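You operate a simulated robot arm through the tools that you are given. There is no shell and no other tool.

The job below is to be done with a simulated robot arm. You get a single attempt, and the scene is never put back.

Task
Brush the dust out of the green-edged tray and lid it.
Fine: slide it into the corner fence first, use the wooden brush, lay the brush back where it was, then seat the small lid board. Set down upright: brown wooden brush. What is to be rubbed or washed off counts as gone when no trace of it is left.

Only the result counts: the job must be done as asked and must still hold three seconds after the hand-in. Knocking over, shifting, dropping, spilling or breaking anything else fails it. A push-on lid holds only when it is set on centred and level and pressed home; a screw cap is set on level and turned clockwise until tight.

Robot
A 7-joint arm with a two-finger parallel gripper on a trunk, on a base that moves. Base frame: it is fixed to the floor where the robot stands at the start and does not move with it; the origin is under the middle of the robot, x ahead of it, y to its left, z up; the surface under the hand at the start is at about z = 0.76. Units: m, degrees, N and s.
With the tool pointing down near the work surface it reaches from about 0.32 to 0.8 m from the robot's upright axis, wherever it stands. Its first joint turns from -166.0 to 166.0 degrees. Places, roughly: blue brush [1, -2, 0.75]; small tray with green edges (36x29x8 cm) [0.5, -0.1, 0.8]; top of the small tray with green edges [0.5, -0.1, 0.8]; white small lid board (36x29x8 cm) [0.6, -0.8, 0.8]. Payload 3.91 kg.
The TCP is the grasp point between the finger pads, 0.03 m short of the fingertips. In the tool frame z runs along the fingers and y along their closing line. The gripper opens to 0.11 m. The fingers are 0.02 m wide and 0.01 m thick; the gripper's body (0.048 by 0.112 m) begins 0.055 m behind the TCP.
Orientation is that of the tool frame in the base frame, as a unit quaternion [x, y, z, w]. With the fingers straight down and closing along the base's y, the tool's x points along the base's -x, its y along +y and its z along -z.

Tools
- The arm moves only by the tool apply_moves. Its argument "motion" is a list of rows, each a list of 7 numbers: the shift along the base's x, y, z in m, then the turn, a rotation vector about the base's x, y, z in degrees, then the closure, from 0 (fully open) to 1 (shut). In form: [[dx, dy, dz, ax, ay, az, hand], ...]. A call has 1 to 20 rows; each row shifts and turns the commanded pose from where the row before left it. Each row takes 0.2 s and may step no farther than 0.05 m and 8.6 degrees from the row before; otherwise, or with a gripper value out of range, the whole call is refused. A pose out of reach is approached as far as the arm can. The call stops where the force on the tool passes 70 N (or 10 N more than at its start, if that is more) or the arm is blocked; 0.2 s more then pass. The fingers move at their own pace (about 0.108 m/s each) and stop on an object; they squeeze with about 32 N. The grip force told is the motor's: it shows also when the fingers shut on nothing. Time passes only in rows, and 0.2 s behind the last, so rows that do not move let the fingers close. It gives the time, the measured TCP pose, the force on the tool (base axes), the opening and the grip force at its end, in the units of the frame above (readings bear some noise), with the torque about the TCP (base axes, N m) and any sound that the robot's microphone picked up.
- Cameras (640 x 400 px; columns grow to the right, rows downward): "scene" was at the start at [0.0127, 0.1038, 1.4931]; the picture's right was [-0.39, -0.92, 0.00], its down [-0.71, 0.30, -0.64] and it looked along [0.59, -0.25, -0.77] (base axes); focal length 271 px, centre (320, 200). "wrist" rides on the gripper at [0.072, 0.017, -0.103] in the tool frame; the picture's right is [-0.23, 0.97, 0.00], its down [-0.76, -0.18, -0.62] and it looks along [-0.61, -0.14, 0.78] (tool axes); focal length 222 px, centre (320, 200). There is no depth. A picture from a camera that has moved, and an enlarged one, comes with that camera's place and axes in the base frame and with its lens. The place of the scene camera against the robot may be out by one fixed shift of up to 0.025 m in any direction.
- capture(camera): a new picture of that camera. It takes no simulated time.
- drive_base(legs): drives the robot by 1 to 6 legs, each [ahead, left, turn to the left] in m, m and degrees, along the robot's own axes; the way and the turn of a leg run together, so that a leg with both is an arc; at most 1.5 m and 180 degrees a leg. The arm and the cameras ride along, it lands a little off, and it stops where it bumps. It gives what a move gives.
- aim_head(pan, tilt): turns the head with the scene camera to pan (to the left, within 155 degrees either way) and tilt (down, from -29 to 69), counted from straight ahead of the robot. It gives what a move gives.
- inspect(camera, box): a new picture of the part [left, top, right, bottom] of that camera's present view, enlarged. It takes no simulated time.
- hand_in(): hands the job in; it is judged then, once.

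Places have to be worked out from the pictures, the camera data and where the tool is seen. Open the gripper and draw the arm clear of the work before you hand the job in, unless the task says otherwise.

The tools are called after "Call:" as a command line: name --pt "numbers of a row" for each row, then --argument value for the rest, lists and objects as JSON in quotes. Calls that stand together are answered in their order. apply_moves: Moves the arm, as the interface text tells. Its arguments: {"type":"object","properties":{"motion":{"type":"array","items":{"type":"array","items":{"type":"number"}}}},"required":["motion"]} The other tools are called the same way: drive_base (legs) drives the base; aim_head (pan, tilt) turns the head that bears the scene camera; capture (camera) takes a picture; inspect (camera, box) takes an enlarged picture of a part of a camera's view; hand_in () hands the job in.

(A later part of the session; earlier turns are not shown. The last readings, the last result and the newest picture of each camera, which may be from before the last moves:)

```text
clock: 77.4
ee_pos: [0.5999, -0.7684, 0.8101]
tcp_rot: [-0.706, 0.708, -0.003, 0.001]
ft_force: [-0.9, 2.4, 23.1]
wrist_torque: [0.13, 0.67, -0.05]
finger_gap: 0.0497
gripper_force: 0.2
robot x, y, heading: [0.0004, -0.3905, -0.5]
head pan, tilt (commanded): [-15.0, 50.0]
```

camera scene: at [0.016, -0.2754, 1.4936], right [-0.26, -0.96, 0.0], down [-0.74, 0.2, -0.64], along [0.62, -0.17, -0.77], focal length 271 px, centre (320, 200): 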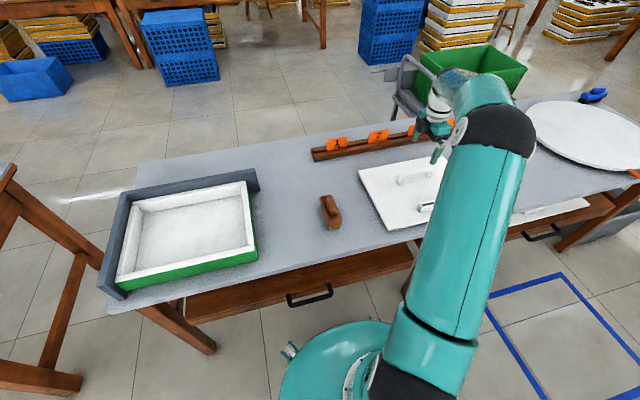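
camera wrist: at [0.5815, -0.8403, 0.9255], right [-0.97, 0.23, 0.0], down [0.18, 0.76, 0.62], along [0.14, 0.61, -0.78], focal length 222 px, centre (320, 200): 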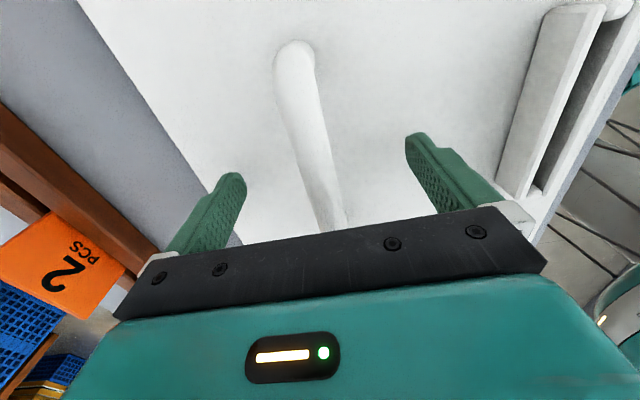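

Lid top is felt at fingertip z≈0.780 (23 N). I ease up 1.2 mm and close on the bar.

Call:
apply_moves --pt "0 0 0.0012 0 0 0 0.55" --pt "0 0 0 0 0 0 0.75" --pt "0 0 0 0 0 0 1" --pt "0 0 0 0 0 0 1" --pt "0 0 0 0 0 0 1"

Call:
capture --camera "wrist"

Call:
inspect --camera "scene" --box '[300, 90, 520, 250]'

```text
clock: 78.6
ee_pos: [0.5994, -0.7674, 0.8095]
tcp_rot: [-0.705, 0.709, -0.002, -0.001]
ft_force: [-1.6, -3.0, 31.5]
wrist_torque: [0.03, 0.12, 0.05]
finger_gap: 0.0172
gripper_force: 32.3
robot x, y, heading: [0.0008, -0.3889, -0.1]
head pan, tilt (commanded): [-15.0, 50.0]
```

```text
taken
camera wrist: at [0.5807, -0.8401, 0.9148], right [-0.97, 0.23, 0.0], down [0.18, 0.76, 0.62], along [0.15, 0.6, -0.78], focal length 222 px, centre (320, 200)
```

wrist: 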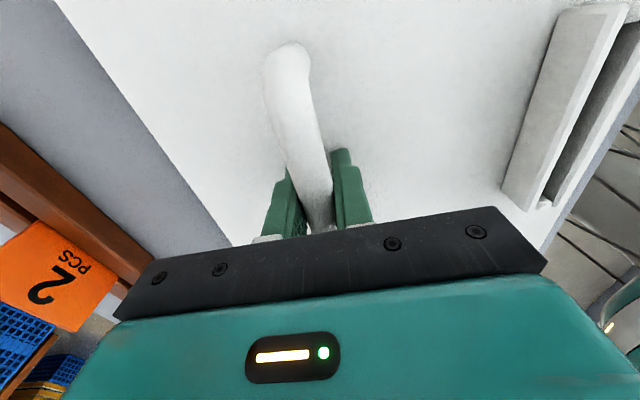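

```text
2.50 times, centred on (410, 170) of scene
camera zoom: at [0.0154, -0.2752, 1.4936], right [-0.27, -0.96, 0.0], down [-0.74, 0.2, -0.64], along [0.62, -0.17, -0.77], focal length 678 px, centre (95, 275)
```

zoom: 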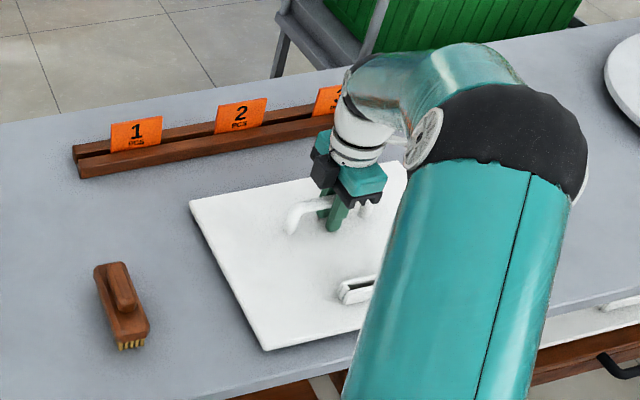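

Gripped (17 mm bar). I lift slowly 2 cm and check weight and tilt.

Call:
apply_moves --pt "0 0 0.003 0 0 0 1" --pt "0 0 0.004 0 0 0 1" --pt "0 0 0.006 0 0 0 1" --pt "0 0 0.01 0 0 0 1" --pt "0 0 0 0 0 0 1"

Call:
capture --camera "wrist"

Call:
inspect --camera "scene" --box '[300, 90, 520, 250]'

```text
clock: 79.8
ee_pos: [0.5997, -0.7675, 0.8317]
tcp_rot: [-0.707, 0.708, 0.0, 0.0]
ft_force: [0.2, 0.5, -3.0]
wrist_torque: [-0.01, -0.11, 0.02]
finger_gap: 0.0174
gripper_force: 32.4
robot x, y, heading: [-0.0026, -0.3878, -0.6]
head pan, tilt (commanded): [-15.0, 50.0]
```

```text
taken
camera wrist: at [0.5811, -0.8397, 0.9366], right [-0.97, 0.23, 0.0], down [0.18, 0.76, 0.62], along [0.14, 0.61, -0.78], focal length 222 px, centre (320, 200)
```

wrist: 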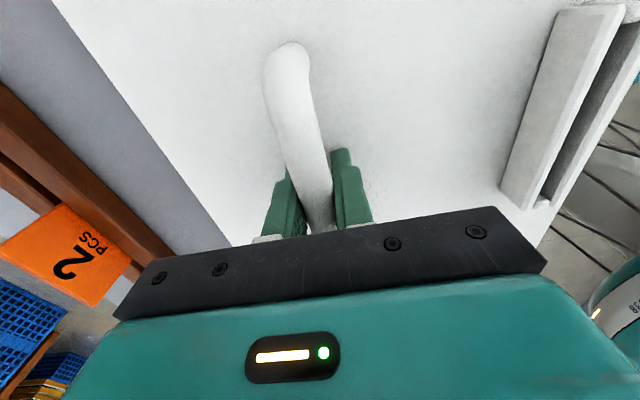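

```text
2.50 times, centred on (410, 170) of scene
camera zoom: at [0.0158, -0.2754, 1.4936], right [-0.27, -0.96, 0.0], down [-0.74, 0.2, -0.64], along [0.62, -0.17, -0.77], focal length 678 px, centre (95, 275)
```

zoom: 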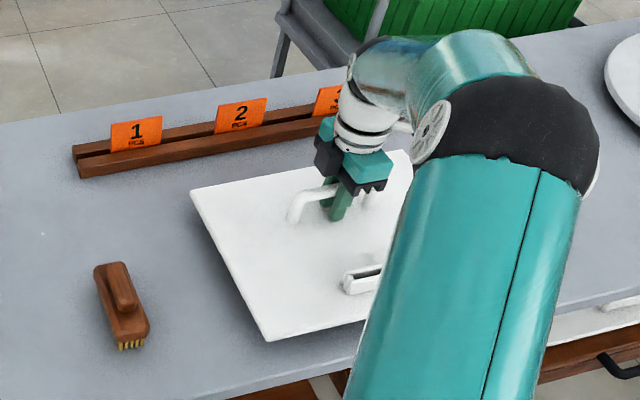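

The lid hangs level, weight ≈3 N. I raise it to about z 0.96 and begin carrying it toward the tray.

Call:
apply_moves --pt "0 0 0.02 0 0 0 1" --pt "0 0 0.03 0 0 0 1" --pt "0 0 0.03 0 0 0 1" --pt "0 0 0.03 0 0 0 1" --pt "0 0 0.02 0 0 0 1" --pt "0 0.01 0 0 0 0 1" --pt "0 0.02 0 0 0 0 1" --pt "0 0.03 0 0 0 0 1" --pt "0 0.035 0 0 0 0 1" --pt "0 0.035 0 0 0 0 1" --pt "0 0.035 0 0 0 0 1" --pt "0 0.035 0 0 0 0 1" --pt "0 0.035 0 0 0 0 1" --pt "0 0.035 0 0 0 0 1" --pt "0 0.035 0 0 0 0 1" --pt "0 0.03 0 0 0 0 1" --pt "0 0.02 0 0 0 0 1" --pt "0 0.01 0 0 0 0 1"

Call:
capture --camera "wrist"

Call:
capture --camera "scene"

```text
clock: 83.6
ee_pos: [0.601, -0.403, 0.9613]
tcp_rot: [-0.706, 0.708, 0.0, 0.0]
ft_force: [0.7, -0.2, -2.5]
wrist_torque: [0.02, -0.11, 0.01]
finger_gap: 0.0173
gripper_force: 32.1
robot x, y, heading: [-0.0004, -0.3894, -0.5]
head pan, tilt (commanded): [-15.0, 50.0]
```

```text
taken
camera wrist: at [0.5819, -0.4759, 1.0662], right [-0.97, 0.23, 0.0], down [0.18, 0.76, 0.62], along [0.14, 0.61, -0.78], focal length 222 px, centre (320, 200)
```

wrist: 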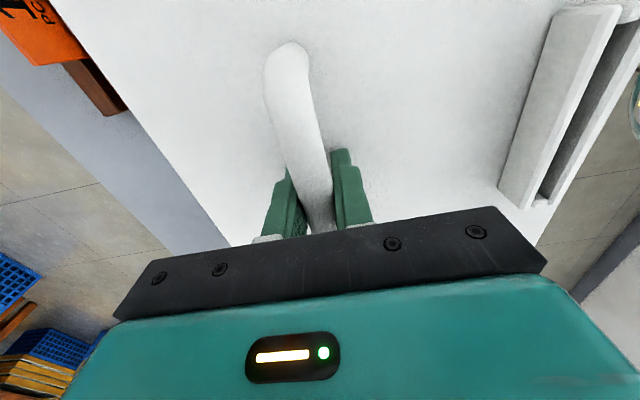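

```text
taken
camera scene: at [0.0161, -0.2755, 1.4936], right [-0.27, -0.96, 0.0], down [-0.74, 0.2, -0.64], along [0.62, -0.17, -0.77], focal length 271 px, centre (320, 200)
```

scene: 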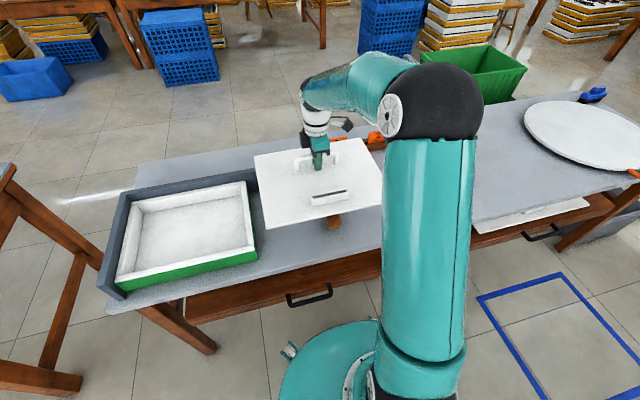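

Lid is level and carried safely past the brush. I zoom to measure lid corners relative to the hand and the tray corners in the same camera.

Call:
inspect --camera "scene" --box '[245, 125, 395, 235]'

Call:
inspect --camera "scene" --box '[95, 160, 265, 310]'

```text
3.64 times, centred on (320, 180) of scene
camera zoom: at [0.0161, -0.2755, 1.4936], right [-0.27, -0.96, 0.0], down [-0.74, 0.2, -0.64], along [0.62, -0.17, -0.77], focal length 986 px, centre (320, 273)
```

zoom: 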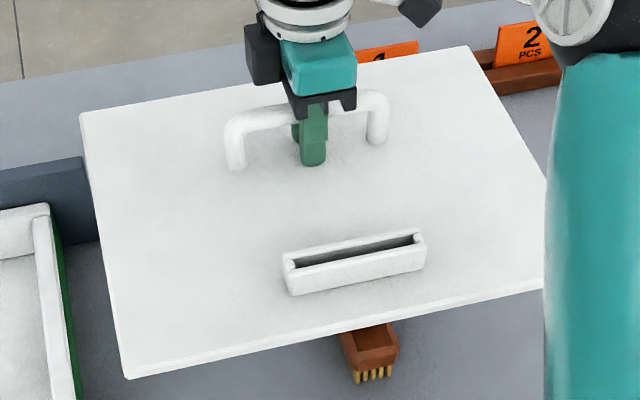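

```text
2.67 times, centred on (180, 235) of scene
camera zoom: at [0.0161, -0.2755, 1.4936], right [-0.27, -0.96, 0.0], down [-0.74, 0.2, -0.64], along [0.62, -0.17, -0.77], focal length 723 px, centre (693, 107)
```

zoom: 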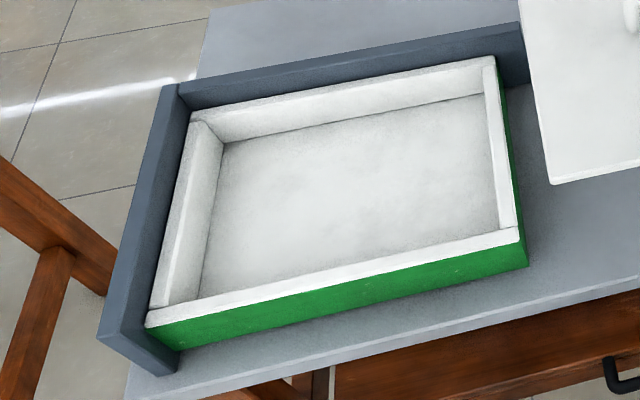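

Comparing both in one camera: the lid centre lies ≈39 mm toward −x of the hand, and the scene camera is off by ≈+0.024 in y; the tray centre is near (0.565, 0.002). I carry the lid over the tray, staying 2 cm short in y.

Call:
apply_moves --pt "0 0.01 0 0 0 0 1" --pt "0 0.02 0 0 0 0 1" --pt "0 0.03 0 0 0 0 1" --pt "0 0.035 0 0 0 0 1" --pt "0 0.035 0 0 0 0 1" --pt "0 0.035 0 0 0 0 1" --pt "0 0.035 0 0 0 0 1" --pt "0 0.035 0 0 0 0 1" --pt "0 0.035 0 0 0 0 1" --pt "0 0.035 0 0 0 0 1" --pt "0 0.03 0 0 0 0 1" --pt "0 0.02 0 0 0 0 1" --pt "0 0.015 0 0 0 0 1" --pt "0 0.013 0 0 0 0 1"

Call:
aim_head --pan 28 --tilt 48

Call:
capture --camera "scene"

Call:
capture --camera "wrist"

```text
clock: 86.6
ee_pos: [0.6005, -0.0196, 0.9622]
tcp_rot: [-0.707, 0.707, -0.001, 0.0]
ft_force: [0.9, -0.8, -1.7]
wrist_torque: [0.0, -0.1, 0.0]
finger_gap: 0.0174
gripper_force: 32.1
robot x, y, heading: [-0.0005, -0.3861, -0.6]
head pan, tilt (commanded): [-15.0, 50.0]
```

```text
clock: 87.7
ee_pos: [0.6007, -0.0197, 0.9616]
tcp_rot: [-0.706, 0.708, 0.0, -0.001]
ft_force: [0.6, -0.6, -3.2]
wrist_torque: [0.02, -0.09, 0.0]
finger_gap: 0.0173
gripper_force: 32.4
robot x, y, heading: [-0.0012, -0.3906, -0.5]
head pan, tilt (commanded): [28.0, 48.0]
```

```text
taken
camera scene: at [0.0117, -0.2186, 1.4963], right [0.46, -0.89, 0.0], down [-0.66, -0.34, -0.67], along [0.59, 0.31, -0.74], focal length 271 px, centre (320, 200)
```

scene: 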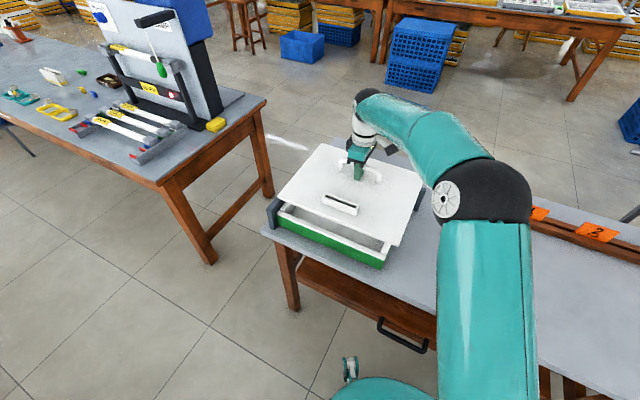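

```text
taken
camera wrist: at [0.5818, -0.0919, 1.0674], right [-0.97, 0.23, 0.0], down [0.18, 0.76, 0.62], along [0.14, 0.61, -0.78], focal length 222 px, centre (320, 200)
```

wrist: 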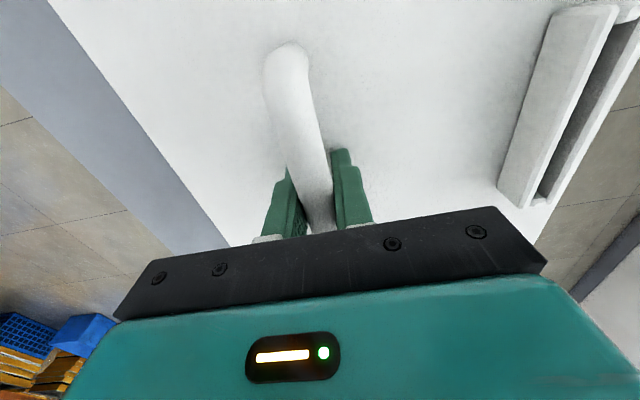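

I enlarge this view to compare lid and tray edges.

Call:
inspect --camera "scene" --box '[255, 130, 435, 280]'

```text
2.67 times, centred on (345, 205) of scene
camera zoom: at [0.0117, -0.2186, 1.4963], right [0.46, -0.89, 0.0], down [-0.66, -0.34, -0.67], along [0.59, 0.31, -0.74], focal length 723 px, centre (253, 187)
```

zoom: 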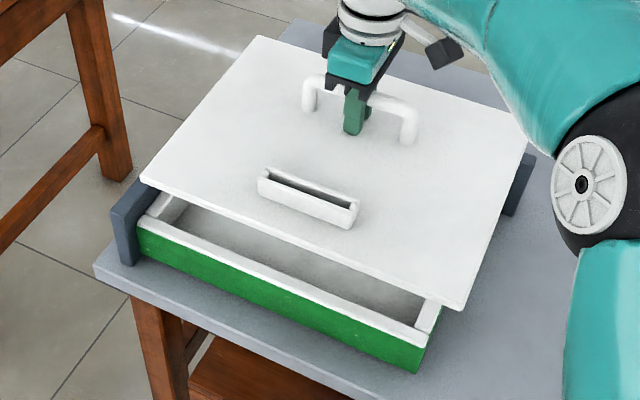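

I zoom tighter at the corners to refine the numbers.

Call:
inspect --camera "scene" --box '[285, 180, 325, 220]'

Call:
inspect --camera "scene" --box '[380, 220, 440, 280]'

Call:
inspect --camera "scene" --box '[265, 170, 325, 230]'

Call:
inspect --camera "scene" --box '[300, 130, 440, 200]'

```text
10.00 times, centred on (305, 200) of scene
camera zoom: at [0.0117, -0.2186, 1.4963], right [0.46, -0.89, 0.0], down [-0.66, -0.34, -0.67], along [0.59, 0.31, -0.74], focal length 2713 px, centre (470, 200)
```

zoom: 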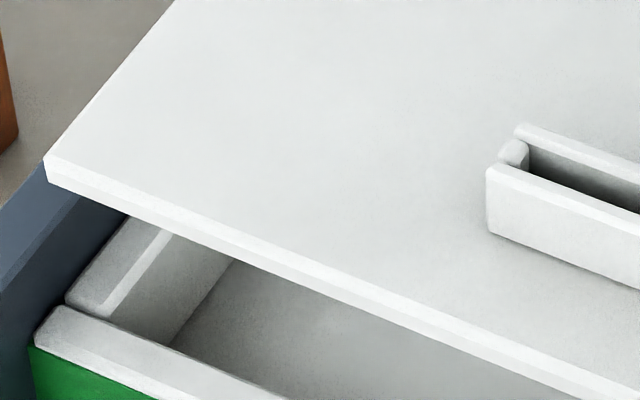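

```text
6.67 times, centred on (410, 250) of scene
camera zoom: at [0.0117, -0.2186, 1.4963], right [0.46, -0.89, 0.0], down [-0.66, -0.34, -0.67], along [0.59, 0.31, -0.74], focal length 1809 px, centre (-280, -133)
```

zoom: 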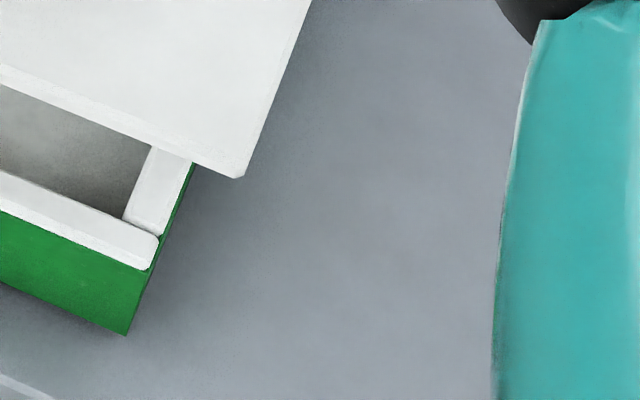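

```text
6.67 times, centred on (295, 200) of scene
camera zoom: at [0.0117, -0.2186, 1.4963], right [0.46, -0.89, 0.0], down [-0.66, -0.34, -0.67], along [0.59, 0.31, -0.74], focal length 1809 px, centre (487, 200)
```

zoom: 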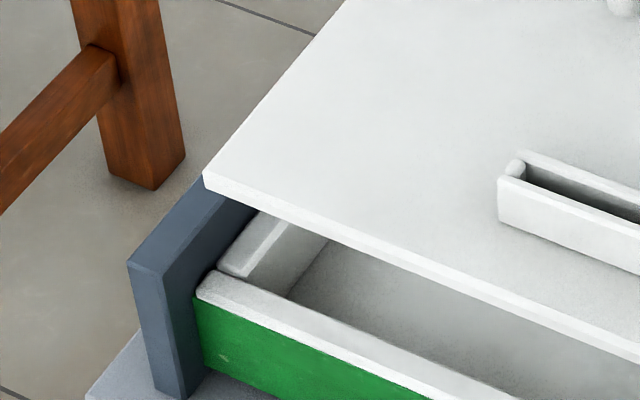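

```text
4.57 times, centred on (370, 165) of scene
camera zoom: at [0.0117, -0.2186, 1.4963], right [0.46, -0.89, 0.0], down [-0.66, -0.34, -0.67], along [0.59, 0.31, -0.74], focal length 1240 px, centre (91, 360)
```

zoom: 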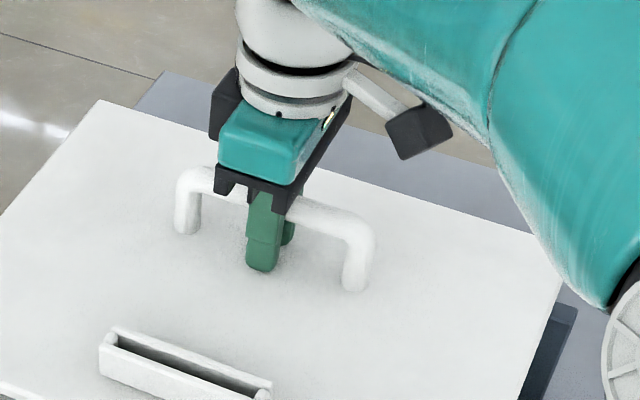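

I check the lid's yaw relative to the hand via its far edge in the wrist view.

Call:
inspect --camera "wrist" --box '[30, 0, 250, 250]'

Call:
inspect --camera "wrist" --box '[440, 0, 640, 250]'

```text
1.60 times, centred on (140, 125) of wrist
camera zoom: at [0.5818, -0.0919, 1.0674], right [-0.97, 0.23, 0.0], down [0.18, 0.76, 0.62], along [0.14, 0.61, -0.78], focal length 355 px, centre (608, 320)
```

zoom: 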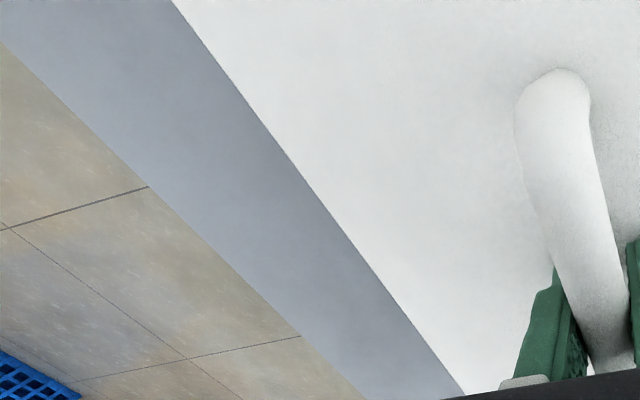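

```text
1.60 times, centred on (540, 125) of wrist
camera zoom: at [0.5818, -0.0919, 1.0674], right [-0.97, 0.23, 0.0], down [0.18, 0.76, 0.62], along [0.14, 0.61, -0.78], focal length 355 px, centre (-32, 320)
```

zoom: 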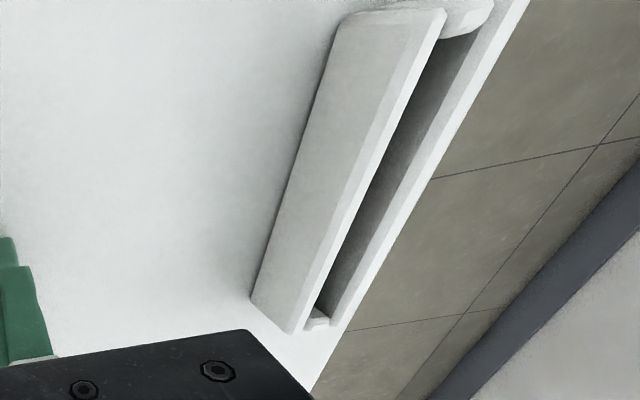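

Lid is parallel to the hand within ~0.2°. I shift it by (+3, +17) mm with a slight +0.4° yaw and lower it to just above the fence top, keeping ~3–4 mm off the fence, and look again.

Call:
apply_moves --pt "0.001 0.006 0 0 0 0.2 1" --pt "0.001 0.006 0 0 0 0.2 1" --pt "0.001 0.005 0 0 0 0 1" --pt "0 0 -0.015 0 0 0 1" --pt "0 0 -0.015 0 0 0 1" --pt "0 0 -0.015 0 0 0 1" --pt "0 0 -0.01 0 0 0 1"

Call:
inspect --camera "scene" --box '[255, 130, 435, 280]'

Call:
capture --camera "wrist"

```text
clock: 89.3
ee_pos: [0.6028, -0.0024, 0.9061]
tcp_rot: [0.709, -0.705, 0.0, 0.0]
ft_force: [-0.9, 0.4, -2.0]
wrist_torque: [0.0, -0.12, -0.01]
finger_gap: 0.0174
gripper_force: 32.1
robot x, y, heading: [-0.0024, -0.3871, -0.6]
head pan, tilt (commanded): [28.0, 48.0]
```

```text
2.67 times, centred on (345, 205) of scene
camera zoom: at [0.0116, -0.2185, 1.4963], right [0.46, -0.89, 0.0], down [-0.66, -0.34, -0.67], along [0.59, 0.31, -0.74], focal length 723 px, centre (253, 187)
```

zoom: 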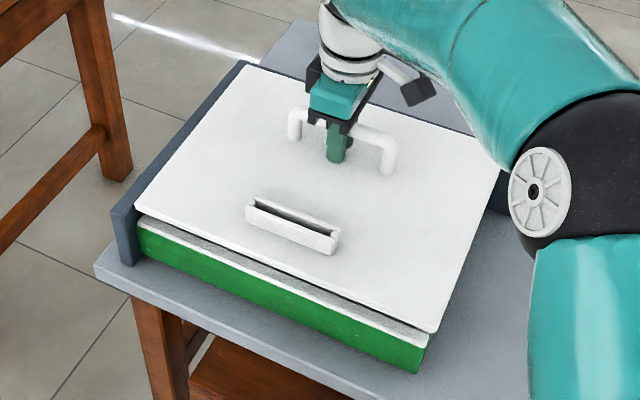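

```text
taken
camera wrist: at [0.5843, -0.0747, 1.0115], right [-0.97, 0.22, 0.0], down [0.17, 0.76, 0.62], along [0.14, 0.61, -0.78], focal length 222 px, centre (320, 200)
```

wrist: 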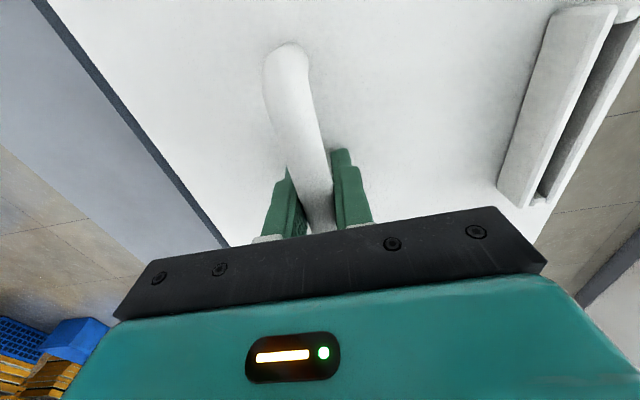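

I enlarge the wrist view where the far fence wall shows beside the lid edge, and the scene corner views.

Call:
inspect --camera "wrist" --box '[30, 0, 250, 250]'

Call:
inspect --camera "scene" --box '[275, 140, 345, 230]'

Call:
inspect --camera "scene" --box '[370, 210, 430, 280]'

```text
1.60 times, centred on (140, 125) of wrist
camera zoom: at [0.5843, -0.0747, 1.0115], right [-0.97, 0.22, 0.0], down [0.17, 0.76, 0.62], along [0.14, 0.61, -0.78], focal length 355 px, centre (608, 320)
```

zoom: 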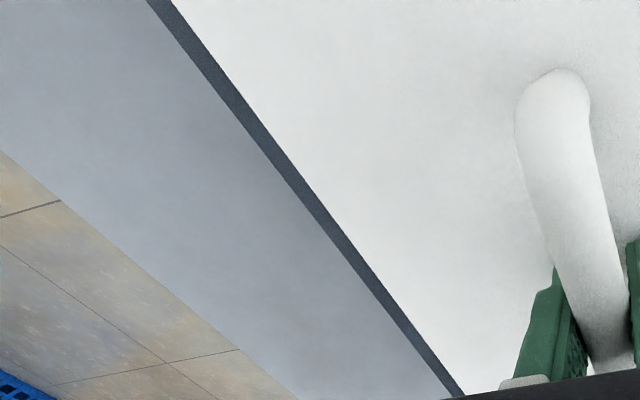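

```text
4.44 times, centred on (310, 185) of scene
camera zoom: at [0.0116, -0.2185, 1.4963], right [0.46, -0.89, 0.0], down [-0.66, -0.34, -0.67], along [0.59, 0.31, -0.74], focal length 1206 px, centre (364, 267)
```

zoom: 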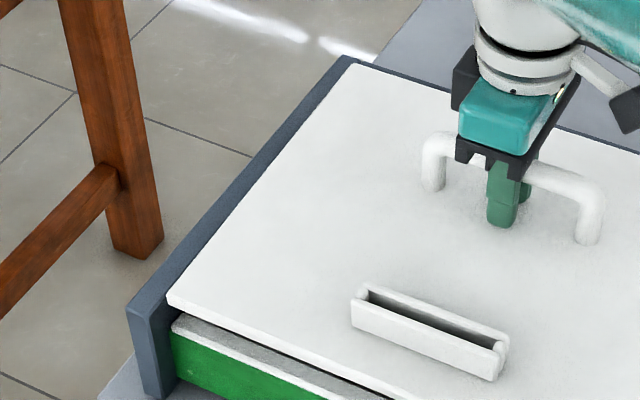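

```text
5.71 times, centred on (400, 245) of scene
camera zoom: at [0.0116, -0.2185, 1.4963], right [0.46, -0.89, 0.0], down [-0.66, -0.34, -0.67], along [0.59, 0.31, -0.74], focal length 1550 px, centre (-137, -57)
```

zoom: 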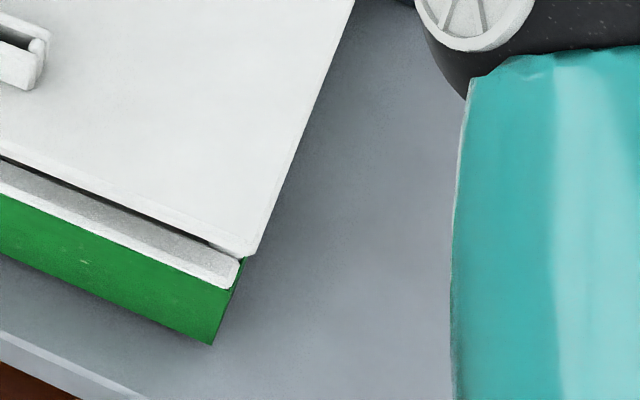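

The lid hovers with about 2–4 mm to spare from both fence walls. I lower it slowly in 3 mm steps, watching for early contact.

Call:
apply_moves --pt "0 0 -0.004 0 0 0 1" --pt "0 0 -0.004 0 0 0 1" --pt "0 0 -0.003 0 0 0 1" --pt "0 0 -0.003 0 0 0 1"

Call:
inspect --camera "scene" --box '[275, 140, 345, 230]'

Call:
inspect --camera "scene" --box '[370, 210, 430, 280]'

```text
clock: 90.3
ee_pos: [0.6032, -0.0032, 0.8932]
tcp_rot: [0.709, -0.706, 0.0, -0.001]
ft_force: [-0.2, 0.2, -1.5]
wrist_torque: [-0.01, -0.12, 0.03]
finger_gap: 0.0174
gripper_force: 32.2
robot x, y, heading: [0.0006, -0.3897, -0.5]
head pan, tilt (commanded): [28.0, 48.0]
```

```text
4.44 times, centred on (310, 185) of scene
camera zoom: at [0.0116, -0.2185, 1.4963], right [0.46, -0.89, 0.0], down [-0.66, -0.34, -0.67], along [0.59, 0.31, -0.74], focal length 1206 px, centre (364, 267)
```

zoom: 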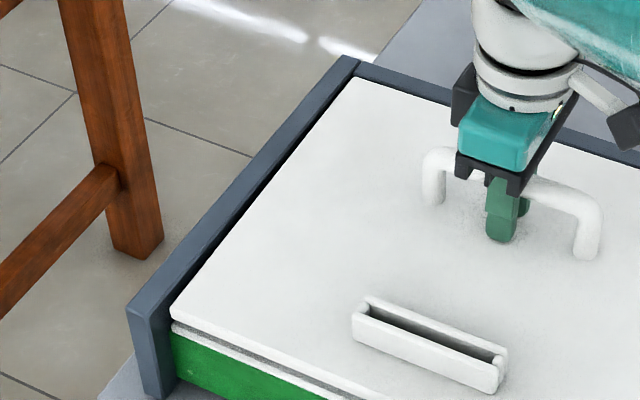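

```text
5.71 times, centred on (400, 245) of scene
camera zoom: at [0.0116, -0.2185, 1.4963], right [0.46, -0.89, 0.0], down [-0.66, -0.34, -0.67], along [0.59, 0.31, -0.74], focal length 1550 px, centre (-137, -57)
```

zoom: 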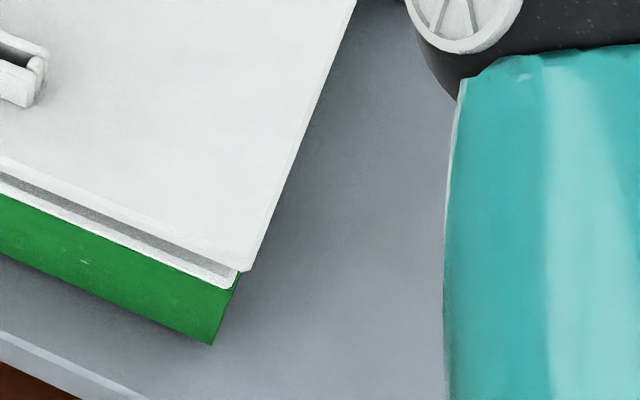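

Still free and the lid is nestling inside the fence. I lower further in 2–3 mm steps.

Call:
apply_moves --pt "0 0 -0.003 0 0 0 1" --pt "0 0 -0.003 0 0 0 1" --pt "0 0 -0.002 0 0 0 1"

Call:
inspect --camera "scene" --box '[275, 140, 345, 230]'

Call:
inspect --camera "scene" --box '[370, 210, 430, 280]'

```text
clock: 91.1
ee_pos: [0.6035, -0.003, 0.8849]
tcp_rot: [0.709, -0.705, 0.0, 0.001]
ft_force: [-0.1, 0.2, -2.8]
wrist_torque: [-0.01, -0.09, 0.01]
finger_gap: 0.0173
gripper_force: 31.9
robot x, y, heading: [-0.0032, -0.3899, -0.4]
head pan, tilt (commanded): [28.0, 48.0]
```

```text
4.44 times, centred on (310, 185) of scene
camera zoom: at [0.0117, -0.2185, 1.4963], right [0.46, -0.89, 0.0], down [-0.66, -0.34, -0.67], along [0.59, 0.31, -0.74], focal length 1206 px, centre (364, 267)
```

zoom: 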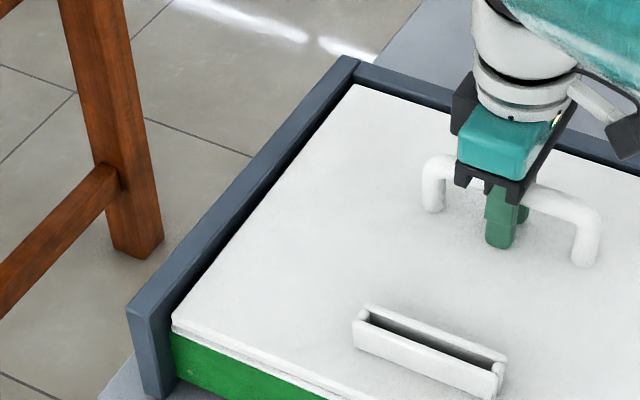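

```text
5.71 times, centred on (400, 245) of scene
camera zoom: at [0.0117, -0.2185, 1.4963], right [0.46, -0.89, 0.0], down [-0.66, -0.34, -0.67], along [0.59, 0.31, -0.74], focal length 1550 px, centre (-137, -57)
```

zoom: 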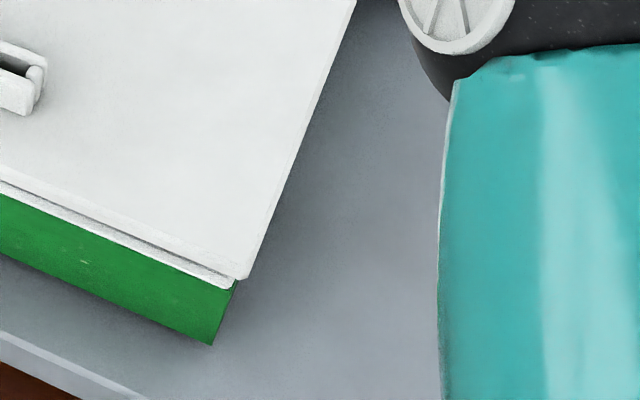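

Lid edges now nearly coincide with the rim. I continue in 2 mm steps until it touches.

Call:
apply_moves --pt "0 0 -0.002 0 0 0 1" --pt "0 0 -0.002 0 0 0 1" --pt "0 0 -0.002 0 0 0 1"

Call:
inspect --camera "scene" --box '[275, 140, 345, 230]'

Call:
inspect --camera "scene" --box '[370, 210, 430, 280]'

```text
clock: 91.9
ee_pos: [0.604, -0.004, 0.8794]
tcp_rot: [0.709, -0.705, 0.001, 0.001]
ft_force: [0.3, 0.2, -0.6]
wrist_torque: [-0.09, 0.01, -0.03]
finger_gap: 0.0173
gripper_force: 32.0
robot x, y, heading: [-0.0007, -0.3903, -0.4]
head pan, tilt (commanded): [28.0, 48.0]
```

```text
4.44 times, centred on (310, 185) of scene
camera zoom: at [0.0116, -0.2185, 1.4963], right [0.46, -0.89, 0.0], down [-0.66, -0.34, -0.67], along [0.59, 0.31, -0.74], focal length 1206 px, centre (364, 267)
```

zoom: 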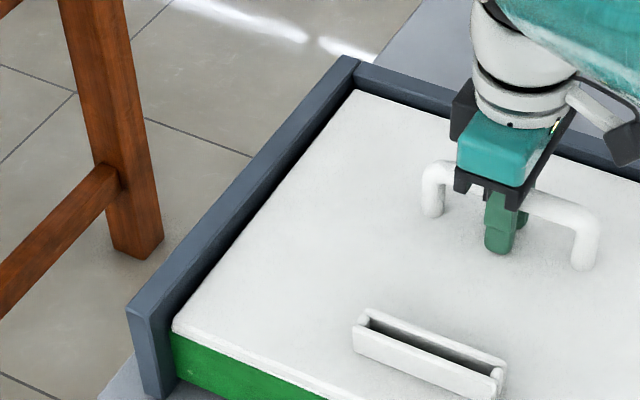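

```text
5.71 times, centred on (400, 245) of scene
camera zoom: at [0.0116, -0.2185, 1.4963], right [0.46, -0.89, 0.0], down [-0.66, -0.34, -0.67], along [0.59, 0.31, -0.74], focal length 1550 px, centre (-137, -57)
```

zoom: 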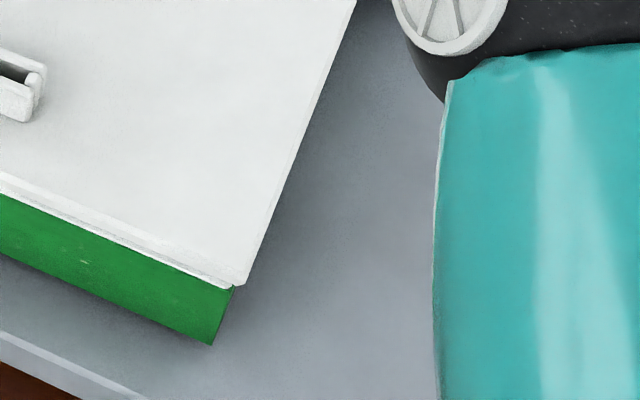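

Contact seems to begin at TCP z≈0.879. I zoom in hard on the two near corners to see how lid and rim meet.

Call:
inspect --camera "scene" --box '[390, 240, 420, 270]'

Call:
inspect --camera "scene" --box '[283, 195, 323, 235]'

Call:
inspect --camera "scene" --box '[335, 220, 375, 250]'

```text
13.33 times, centred on (405, 255) of scene
camera zoom: at [0.0116, -0.2185, 1.4963], right [0.46, -0.89, 0.0], down [-0.66, -0.34, -0.67], along [0.59, 0.31, -0.74], focal length 3617 px, centre (-813, -533)
```

zoom: 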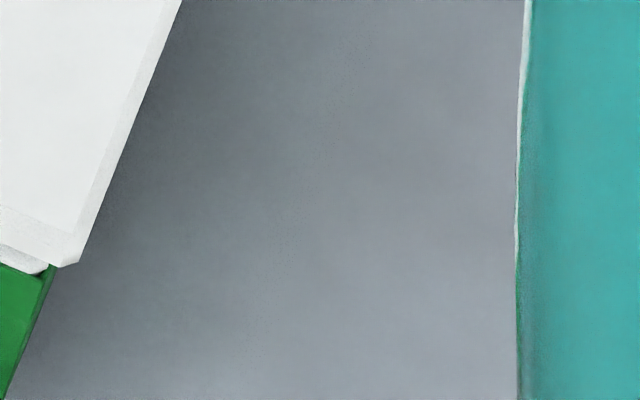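

```text
10.00 times, centred on (303, 215) of scene
camera zoom: at [0.0116, -0.2185, 1.4963], right [0.46, -0.89, 0.0], down [-0.66, -0.34, -0.67], along [0.59, 0.31, -0.74], focal length 2713 px, centre (490, 50)
```

zoom: 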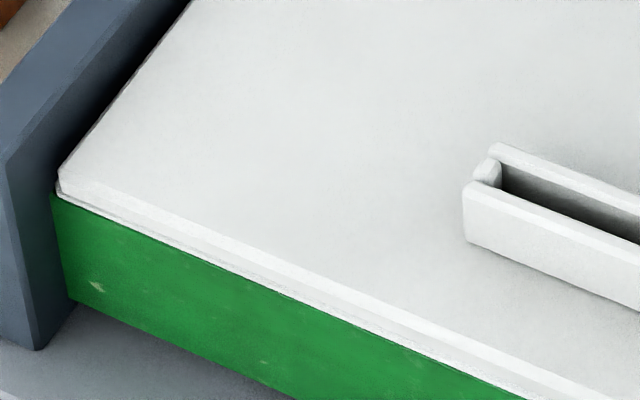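

```text
13.33 times, centred on (355, 235) of scene
camera zoom: at [0.0116, -0.2185, 1.4963], right [0.46, -0.89, 0.0], down [-0.66, -0.34, -0.67], along [0.59, 0.31, -0.74], focal length 3617 px, centre (-147, -267)
```

zoom: 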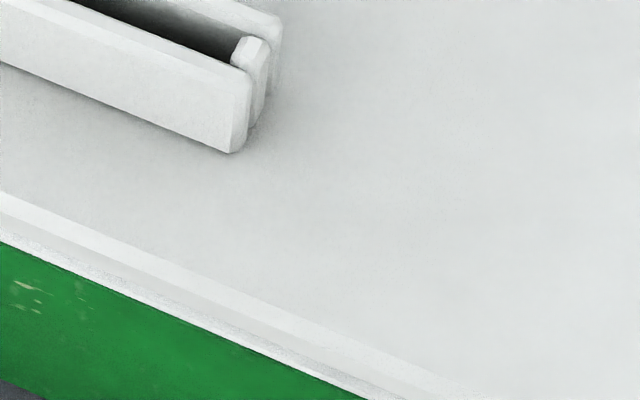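

The lid is about 3–4 mm too far to −y (overhang at the right, gap at the left). I raise 1 mm, shift +3.5 mm in y, and look again.

Call:
apply_moves --pt "0 0 0.0015 0 0 0 1" --pt "0 0.0015 0 0 0 0 1" --pt "0 0.001 0 0 0 0 1" --pt "0 0.001 0 0 0 0 1"

Call:
inspect --camera "scene" --box '[390, 240, 420, 270]'

Call:
inspect --camera "scene" --box '[283, 195, 323, 235]'

```text
clock: 92.9
ee_pos: [0.6047, 0.0009, 0.8784]
tcp_rot: [0.709, -0.706, 0.0, 0.0]
ft_force: [0.4, -0.4, -2.1]
wrist_torque: [0.03, -0.12, -0.03]
finger_gap: 0.0169
gripper_force: 32.4
robot x, y, heading: [0.0007, -0.3875, -0.2]
head pan, tilt (commanded): [28.0, 48.0]
```

```text
13.33 times, centred on (405, 255) of scene
camera zoom: at [0.0117, -0.2185, 1.4963], right [0.46, -0.89, 0.0], down [-0.66, -0.34, -0.67], along [0.59, 0.31, -0.74], focal length 3617 px, centre (-813, -533)
```

zoom: 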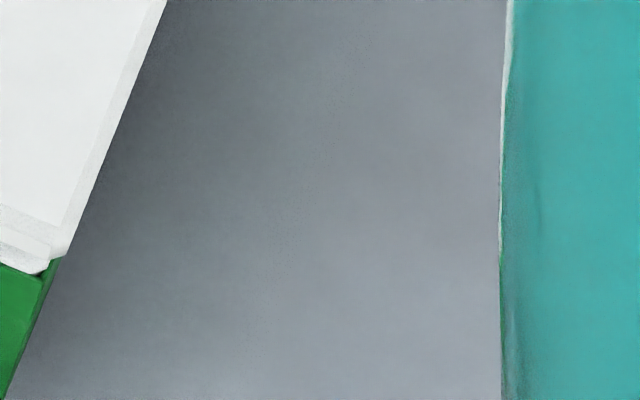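

```text
10.00 times, centred on (303, 215) of scene
camera zoom: at [0.0117, -0.2185, 1.4963], right [0.46, -0.89, 0.0], down [-0.66, -0.34, -0.67], along [0.59, 0.31, -0.74], focal length 2713 px, centre (490, 50)
```

zoom: 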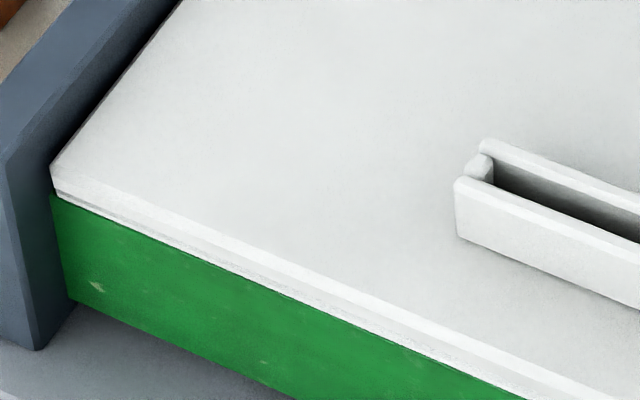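

Left and right edges now line up with the tray. I lower in 1 mm steps to feel the contact.

Call:
apply_moves --pt "0 0 -0.001 0 0 0 1" --pt "0 0 -0.001 0 0 0 1" --pt "0 0 -0.001 0 0 0 1"

Call:
inspect --camera "scene" --box '[390, 240, 420, 270]'

Call:
inspect --camera "scene" --box '[283, 195, 323, 235]'

```text
clock: 93.7
ee_pos: [0.6038, 0.0005, 0.877]
tcp_rot: [0.709, -0.706, 0.0, 0.0]
ft_force: [1.9, -0.1, -0.4]
wrist_torque: [0.38, 0.21, -0.16]
finger_gap: 0.0171
gripper_force: 32.1
robot x, y, heading: [-0.0049, -0.3853, -0.1]
head pan, tilt (commanded): [28.0, 48.0]
```

```text
13.33 times, centred on (405, 255) of scene
camera zoom: at [0.0116, -0.2185, 1.4963], right [0.46, -0.89, 0.0], down [-0.66, -0.34, -0.67], along [0.59, 0.31, -0.74], focal length 3617 px, centre (-813, -533)
```

zoom: 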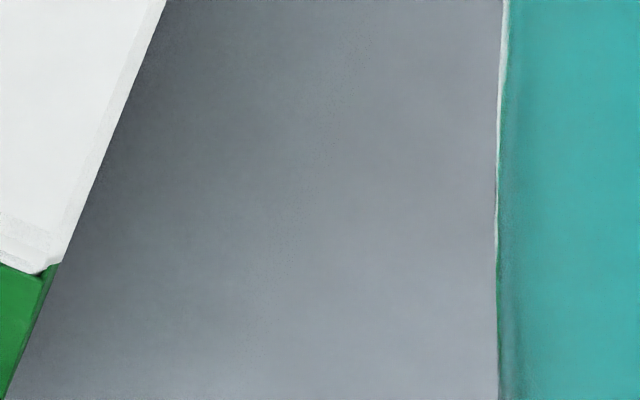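

```text
10.00 times, centred on (303, 215) of scene
camera zoom: at [0.0116, -0.2185, 1.4963], right [0.46, -0.89, 0.0], down [-0.66, -0.34, -0.67], along [0.59, 0.31, -0.74], focal length 2713 px, centre (490, 50)
```

zoom: 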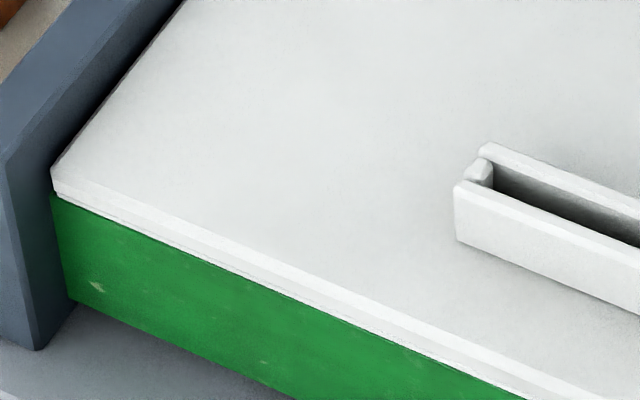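

Near-left corner now touches lightly (τx 0.38). I check the far edge against the fence in the wrist view.

Call:
inspect --camera "wrist" --box '[30, 0, 250, 250]'

Call:
inspect --camera "scene" --box '[300, 140, 440, 220]'

Call:
inspect --camera "scene" --box '[290, 145, 340, 185]'

```text
1.60 times, centred on (140, 125) of wrist
camera zoom: at [0.5848, -0.0723, 0.9819], right [-0.97, 0.22, 0.0], down [0.17, 0.76, 0.62], along [0.14, 0.61, -0.78], focal length 355 px, centre (608, 320)
```

zoom: 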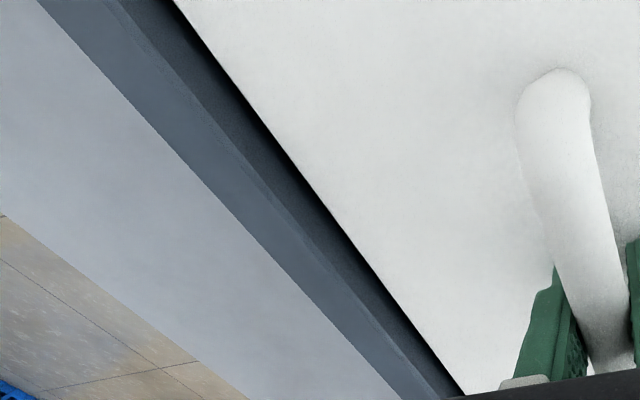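

```text
4.57 times, centred on (370, 180) of scene
camera zoom: at [0.0116, -0.2185, 1.4963], right [0.46, -0.89, 0.0], down [-0.66, -0.34, -0.67], along [0.59, 0.31, -0.74], focal length 1240 px, centre (91, 291)
```

zoom: 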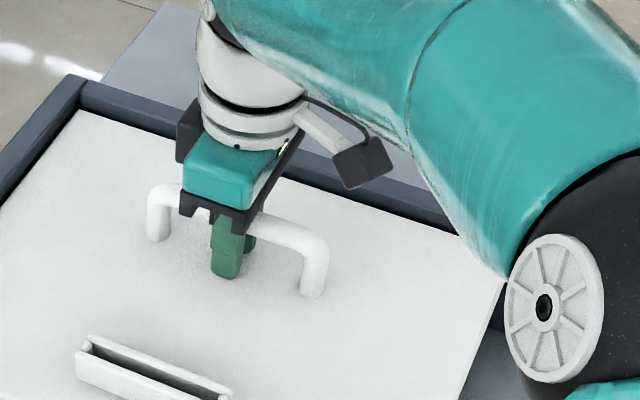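

```text
10.00 times, centred on (315, 165) of scene
camera zoom: at [0.0116, -0.2185, 1.4963], right [0.46, -0.89, 0.0], down [-0.66, -0.34, -0.67], along [0.59, 0.31, -0.74], focal length 2713 px, centre (370, 550)
```

zoom: 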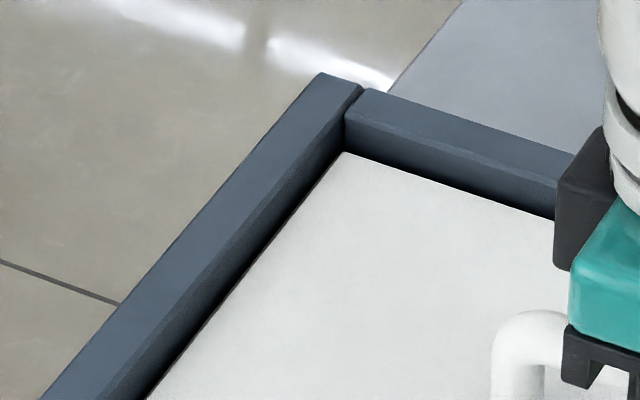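

The lid sits within a few mm of flush on all sides. I press it down in 1 mm steps, watching force and torque.

Call:
apply_moves --pt "0 0 -0.001 0 0 0 1" --pt "0 0 -0.001 0 0 0 1"

Call:
inspect --camera "scene" --box '[255, 130, 435, 280]'

```text
clock: 94.3
ee_pos: [0.6047, 0.0003, 0.8748]
tcp_rot: [0.709, -0.705, 0.001, 0.001]
ft_force: [2.1, -0.4, 0.1]
wrist_torque: [0.33, 0.2, -0.1]
finger_gap: 0.017
gripper_force: 31.7
robot x, y, heading: [-0.0007, -0.3857, -0.6]
head pan, tilt (commanded): [28.0, 48.0]
```

```text
2.67 times, centred on (345, 205) of scene
camera zoom: at [0.0116, -0.2185, 1.4963], right [0.46, -0.89, 0.0], down [-0.66, -0.34, -0.67], along [0.59, 0.31, -0.74], focal length 723 px, centre (253, 187)
```

zoom: 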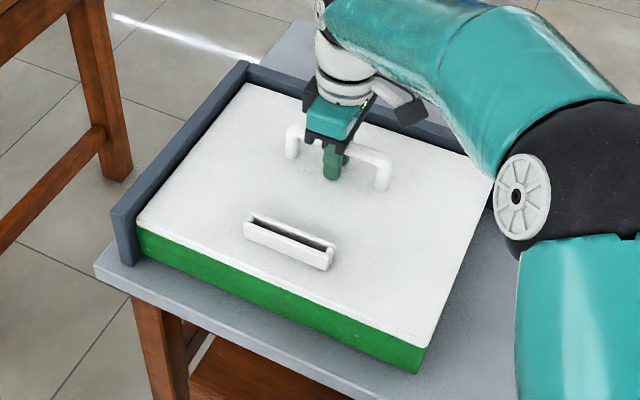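

The contact at near-left pushes the lid up and toward +x, so the lid seems to have an inset plug whose near edge rides on the tray's near rim: it must go further +x. I lift 3 mm, shift +4 mm x, +1 mm y, and lower again.

Call:
apply_moves --pt "0 0 0.002 0 0 0 1" --pt "0 0 0.002 0 0 0 1" --pt "0.002 0.0005 0 0 0 0 1" --pt "0.002 0.0005 0 0 0 0 1" --pt "0 0 -0.001 0 0 0 1" --pt "0 0 -0.001 0 0 0 1"

Call:
inspect --camera "scene" --box '[283, 195, 323, 235]'

Call:
inspect --camera "wrist" --box '[30, 0, 250, 250]'

```text
clock: 95.7
ee_pos: [0.6057, 0.0018, 0.8772]
tcp_rot: [0.709, -0.705, 0.0, 0.0]
ft_force: [-0.2, 0.4, -1.4]
wrist_torque: [0.02, -0.07, -0.12]
finger_gap: 0.0172
gripper_force: 32.3
robot x, y, heading: [-0.0014, -0.3892, -0.5]
head pan, tilt (commanded): [28.0, 48.0]
```

```text
10.00 times, centred on (303, 215) of scene
camera zoom: at [0.0116, -0.2185, 1.4963], right [0.46, -0.89, 0.0], down [-0.66, -0.34, -0.67], along [0.59, 0.31, -0.74], focal length 2713 px, centre (490, 50)
```

zoom: 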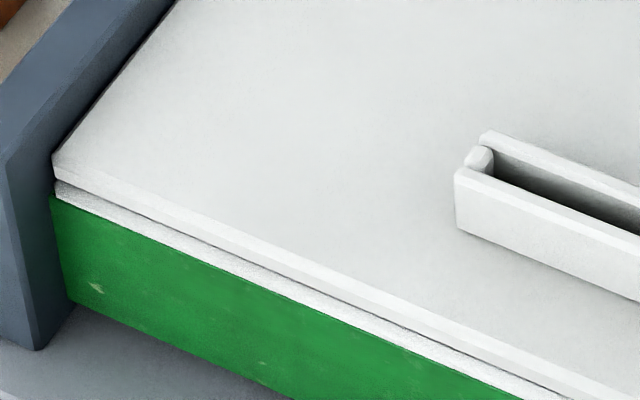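

```text
1.60 times, centred on (140, 125) of wrist
camera zoom: at [0.5887, -0.0708, 0.9819], right [-0.97, 0.22, 0.0], down [0.17, 0.76, 0.62], along [0.14, 0.61, -0.78], focal length 355 px, centre (608, 320)
```

zoom: 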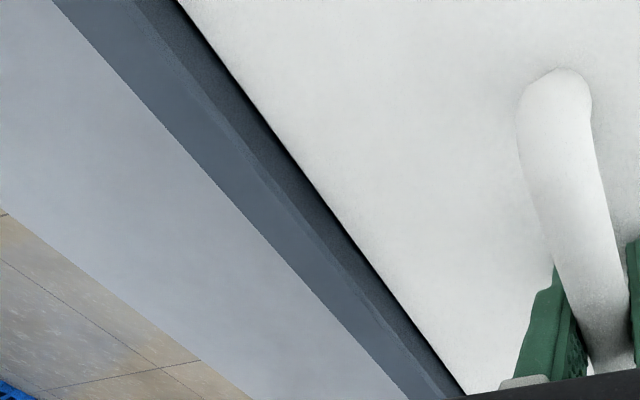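

Free again (near-left contact gone). I lower in 1 mm steps.

Call:
apply_moves --pt "0 0 -0.001 0 0 0 1" --pt "0 0 -0.001 0 0 0 1" --pt "0 0 -0.001 0 0 0 1"

```text
clock: 96.5
ee_pos: [0.6076, 0.0009, 0.8746]
tcp_rot: [0.709, -0.705, 0.0, -0.001]
ft_force: [0.9, 0.6, -1.3]
wrist_torque: [0.2, 0.07, -0.06]
finger_gap: 0.0173
gripper_force: 31.8
robot x, y, heading: [-0.0024, -0.3891, -0.6]
head pan, tilt (commanded): [28.0, 48.0]
```

Contact persists at near-left, and the wrist view shows the fence turned about −0.4° relative to the lid. I raise 1 mm, undo the yaw by −0.4°, add 1 mm x, and lower again.

Call:
apply_moves --pt "0 0 0.0015 0 0 0 1" --pt "0.001 0 0 0 0 -0.2 1" --pt "0 0 0 0 0 -0.2 1" --pt "0 0 -0.001 0 0 0 1" --pt "0 0 -0.001 0 0 0 1" --pt "0 0 -0.001 0 0 0 1"

```text
clock: 97.9
ee_pos: [0.6092, 0.0023, 0.873]
tcp_rot: [-0.707, 0.707, 0.0, 0.0]
ft_force: [-7.7, -1.1, 0.3]
wrist_torque: [0.06, -0.03, 0.08]
finger_gap: 0.0175
gripper_force: 32.1
robot x, y, heading: [-0.0016, -0.3898, -0.4]
head pan, tilt (commanded): [28.0, 48.0]
```

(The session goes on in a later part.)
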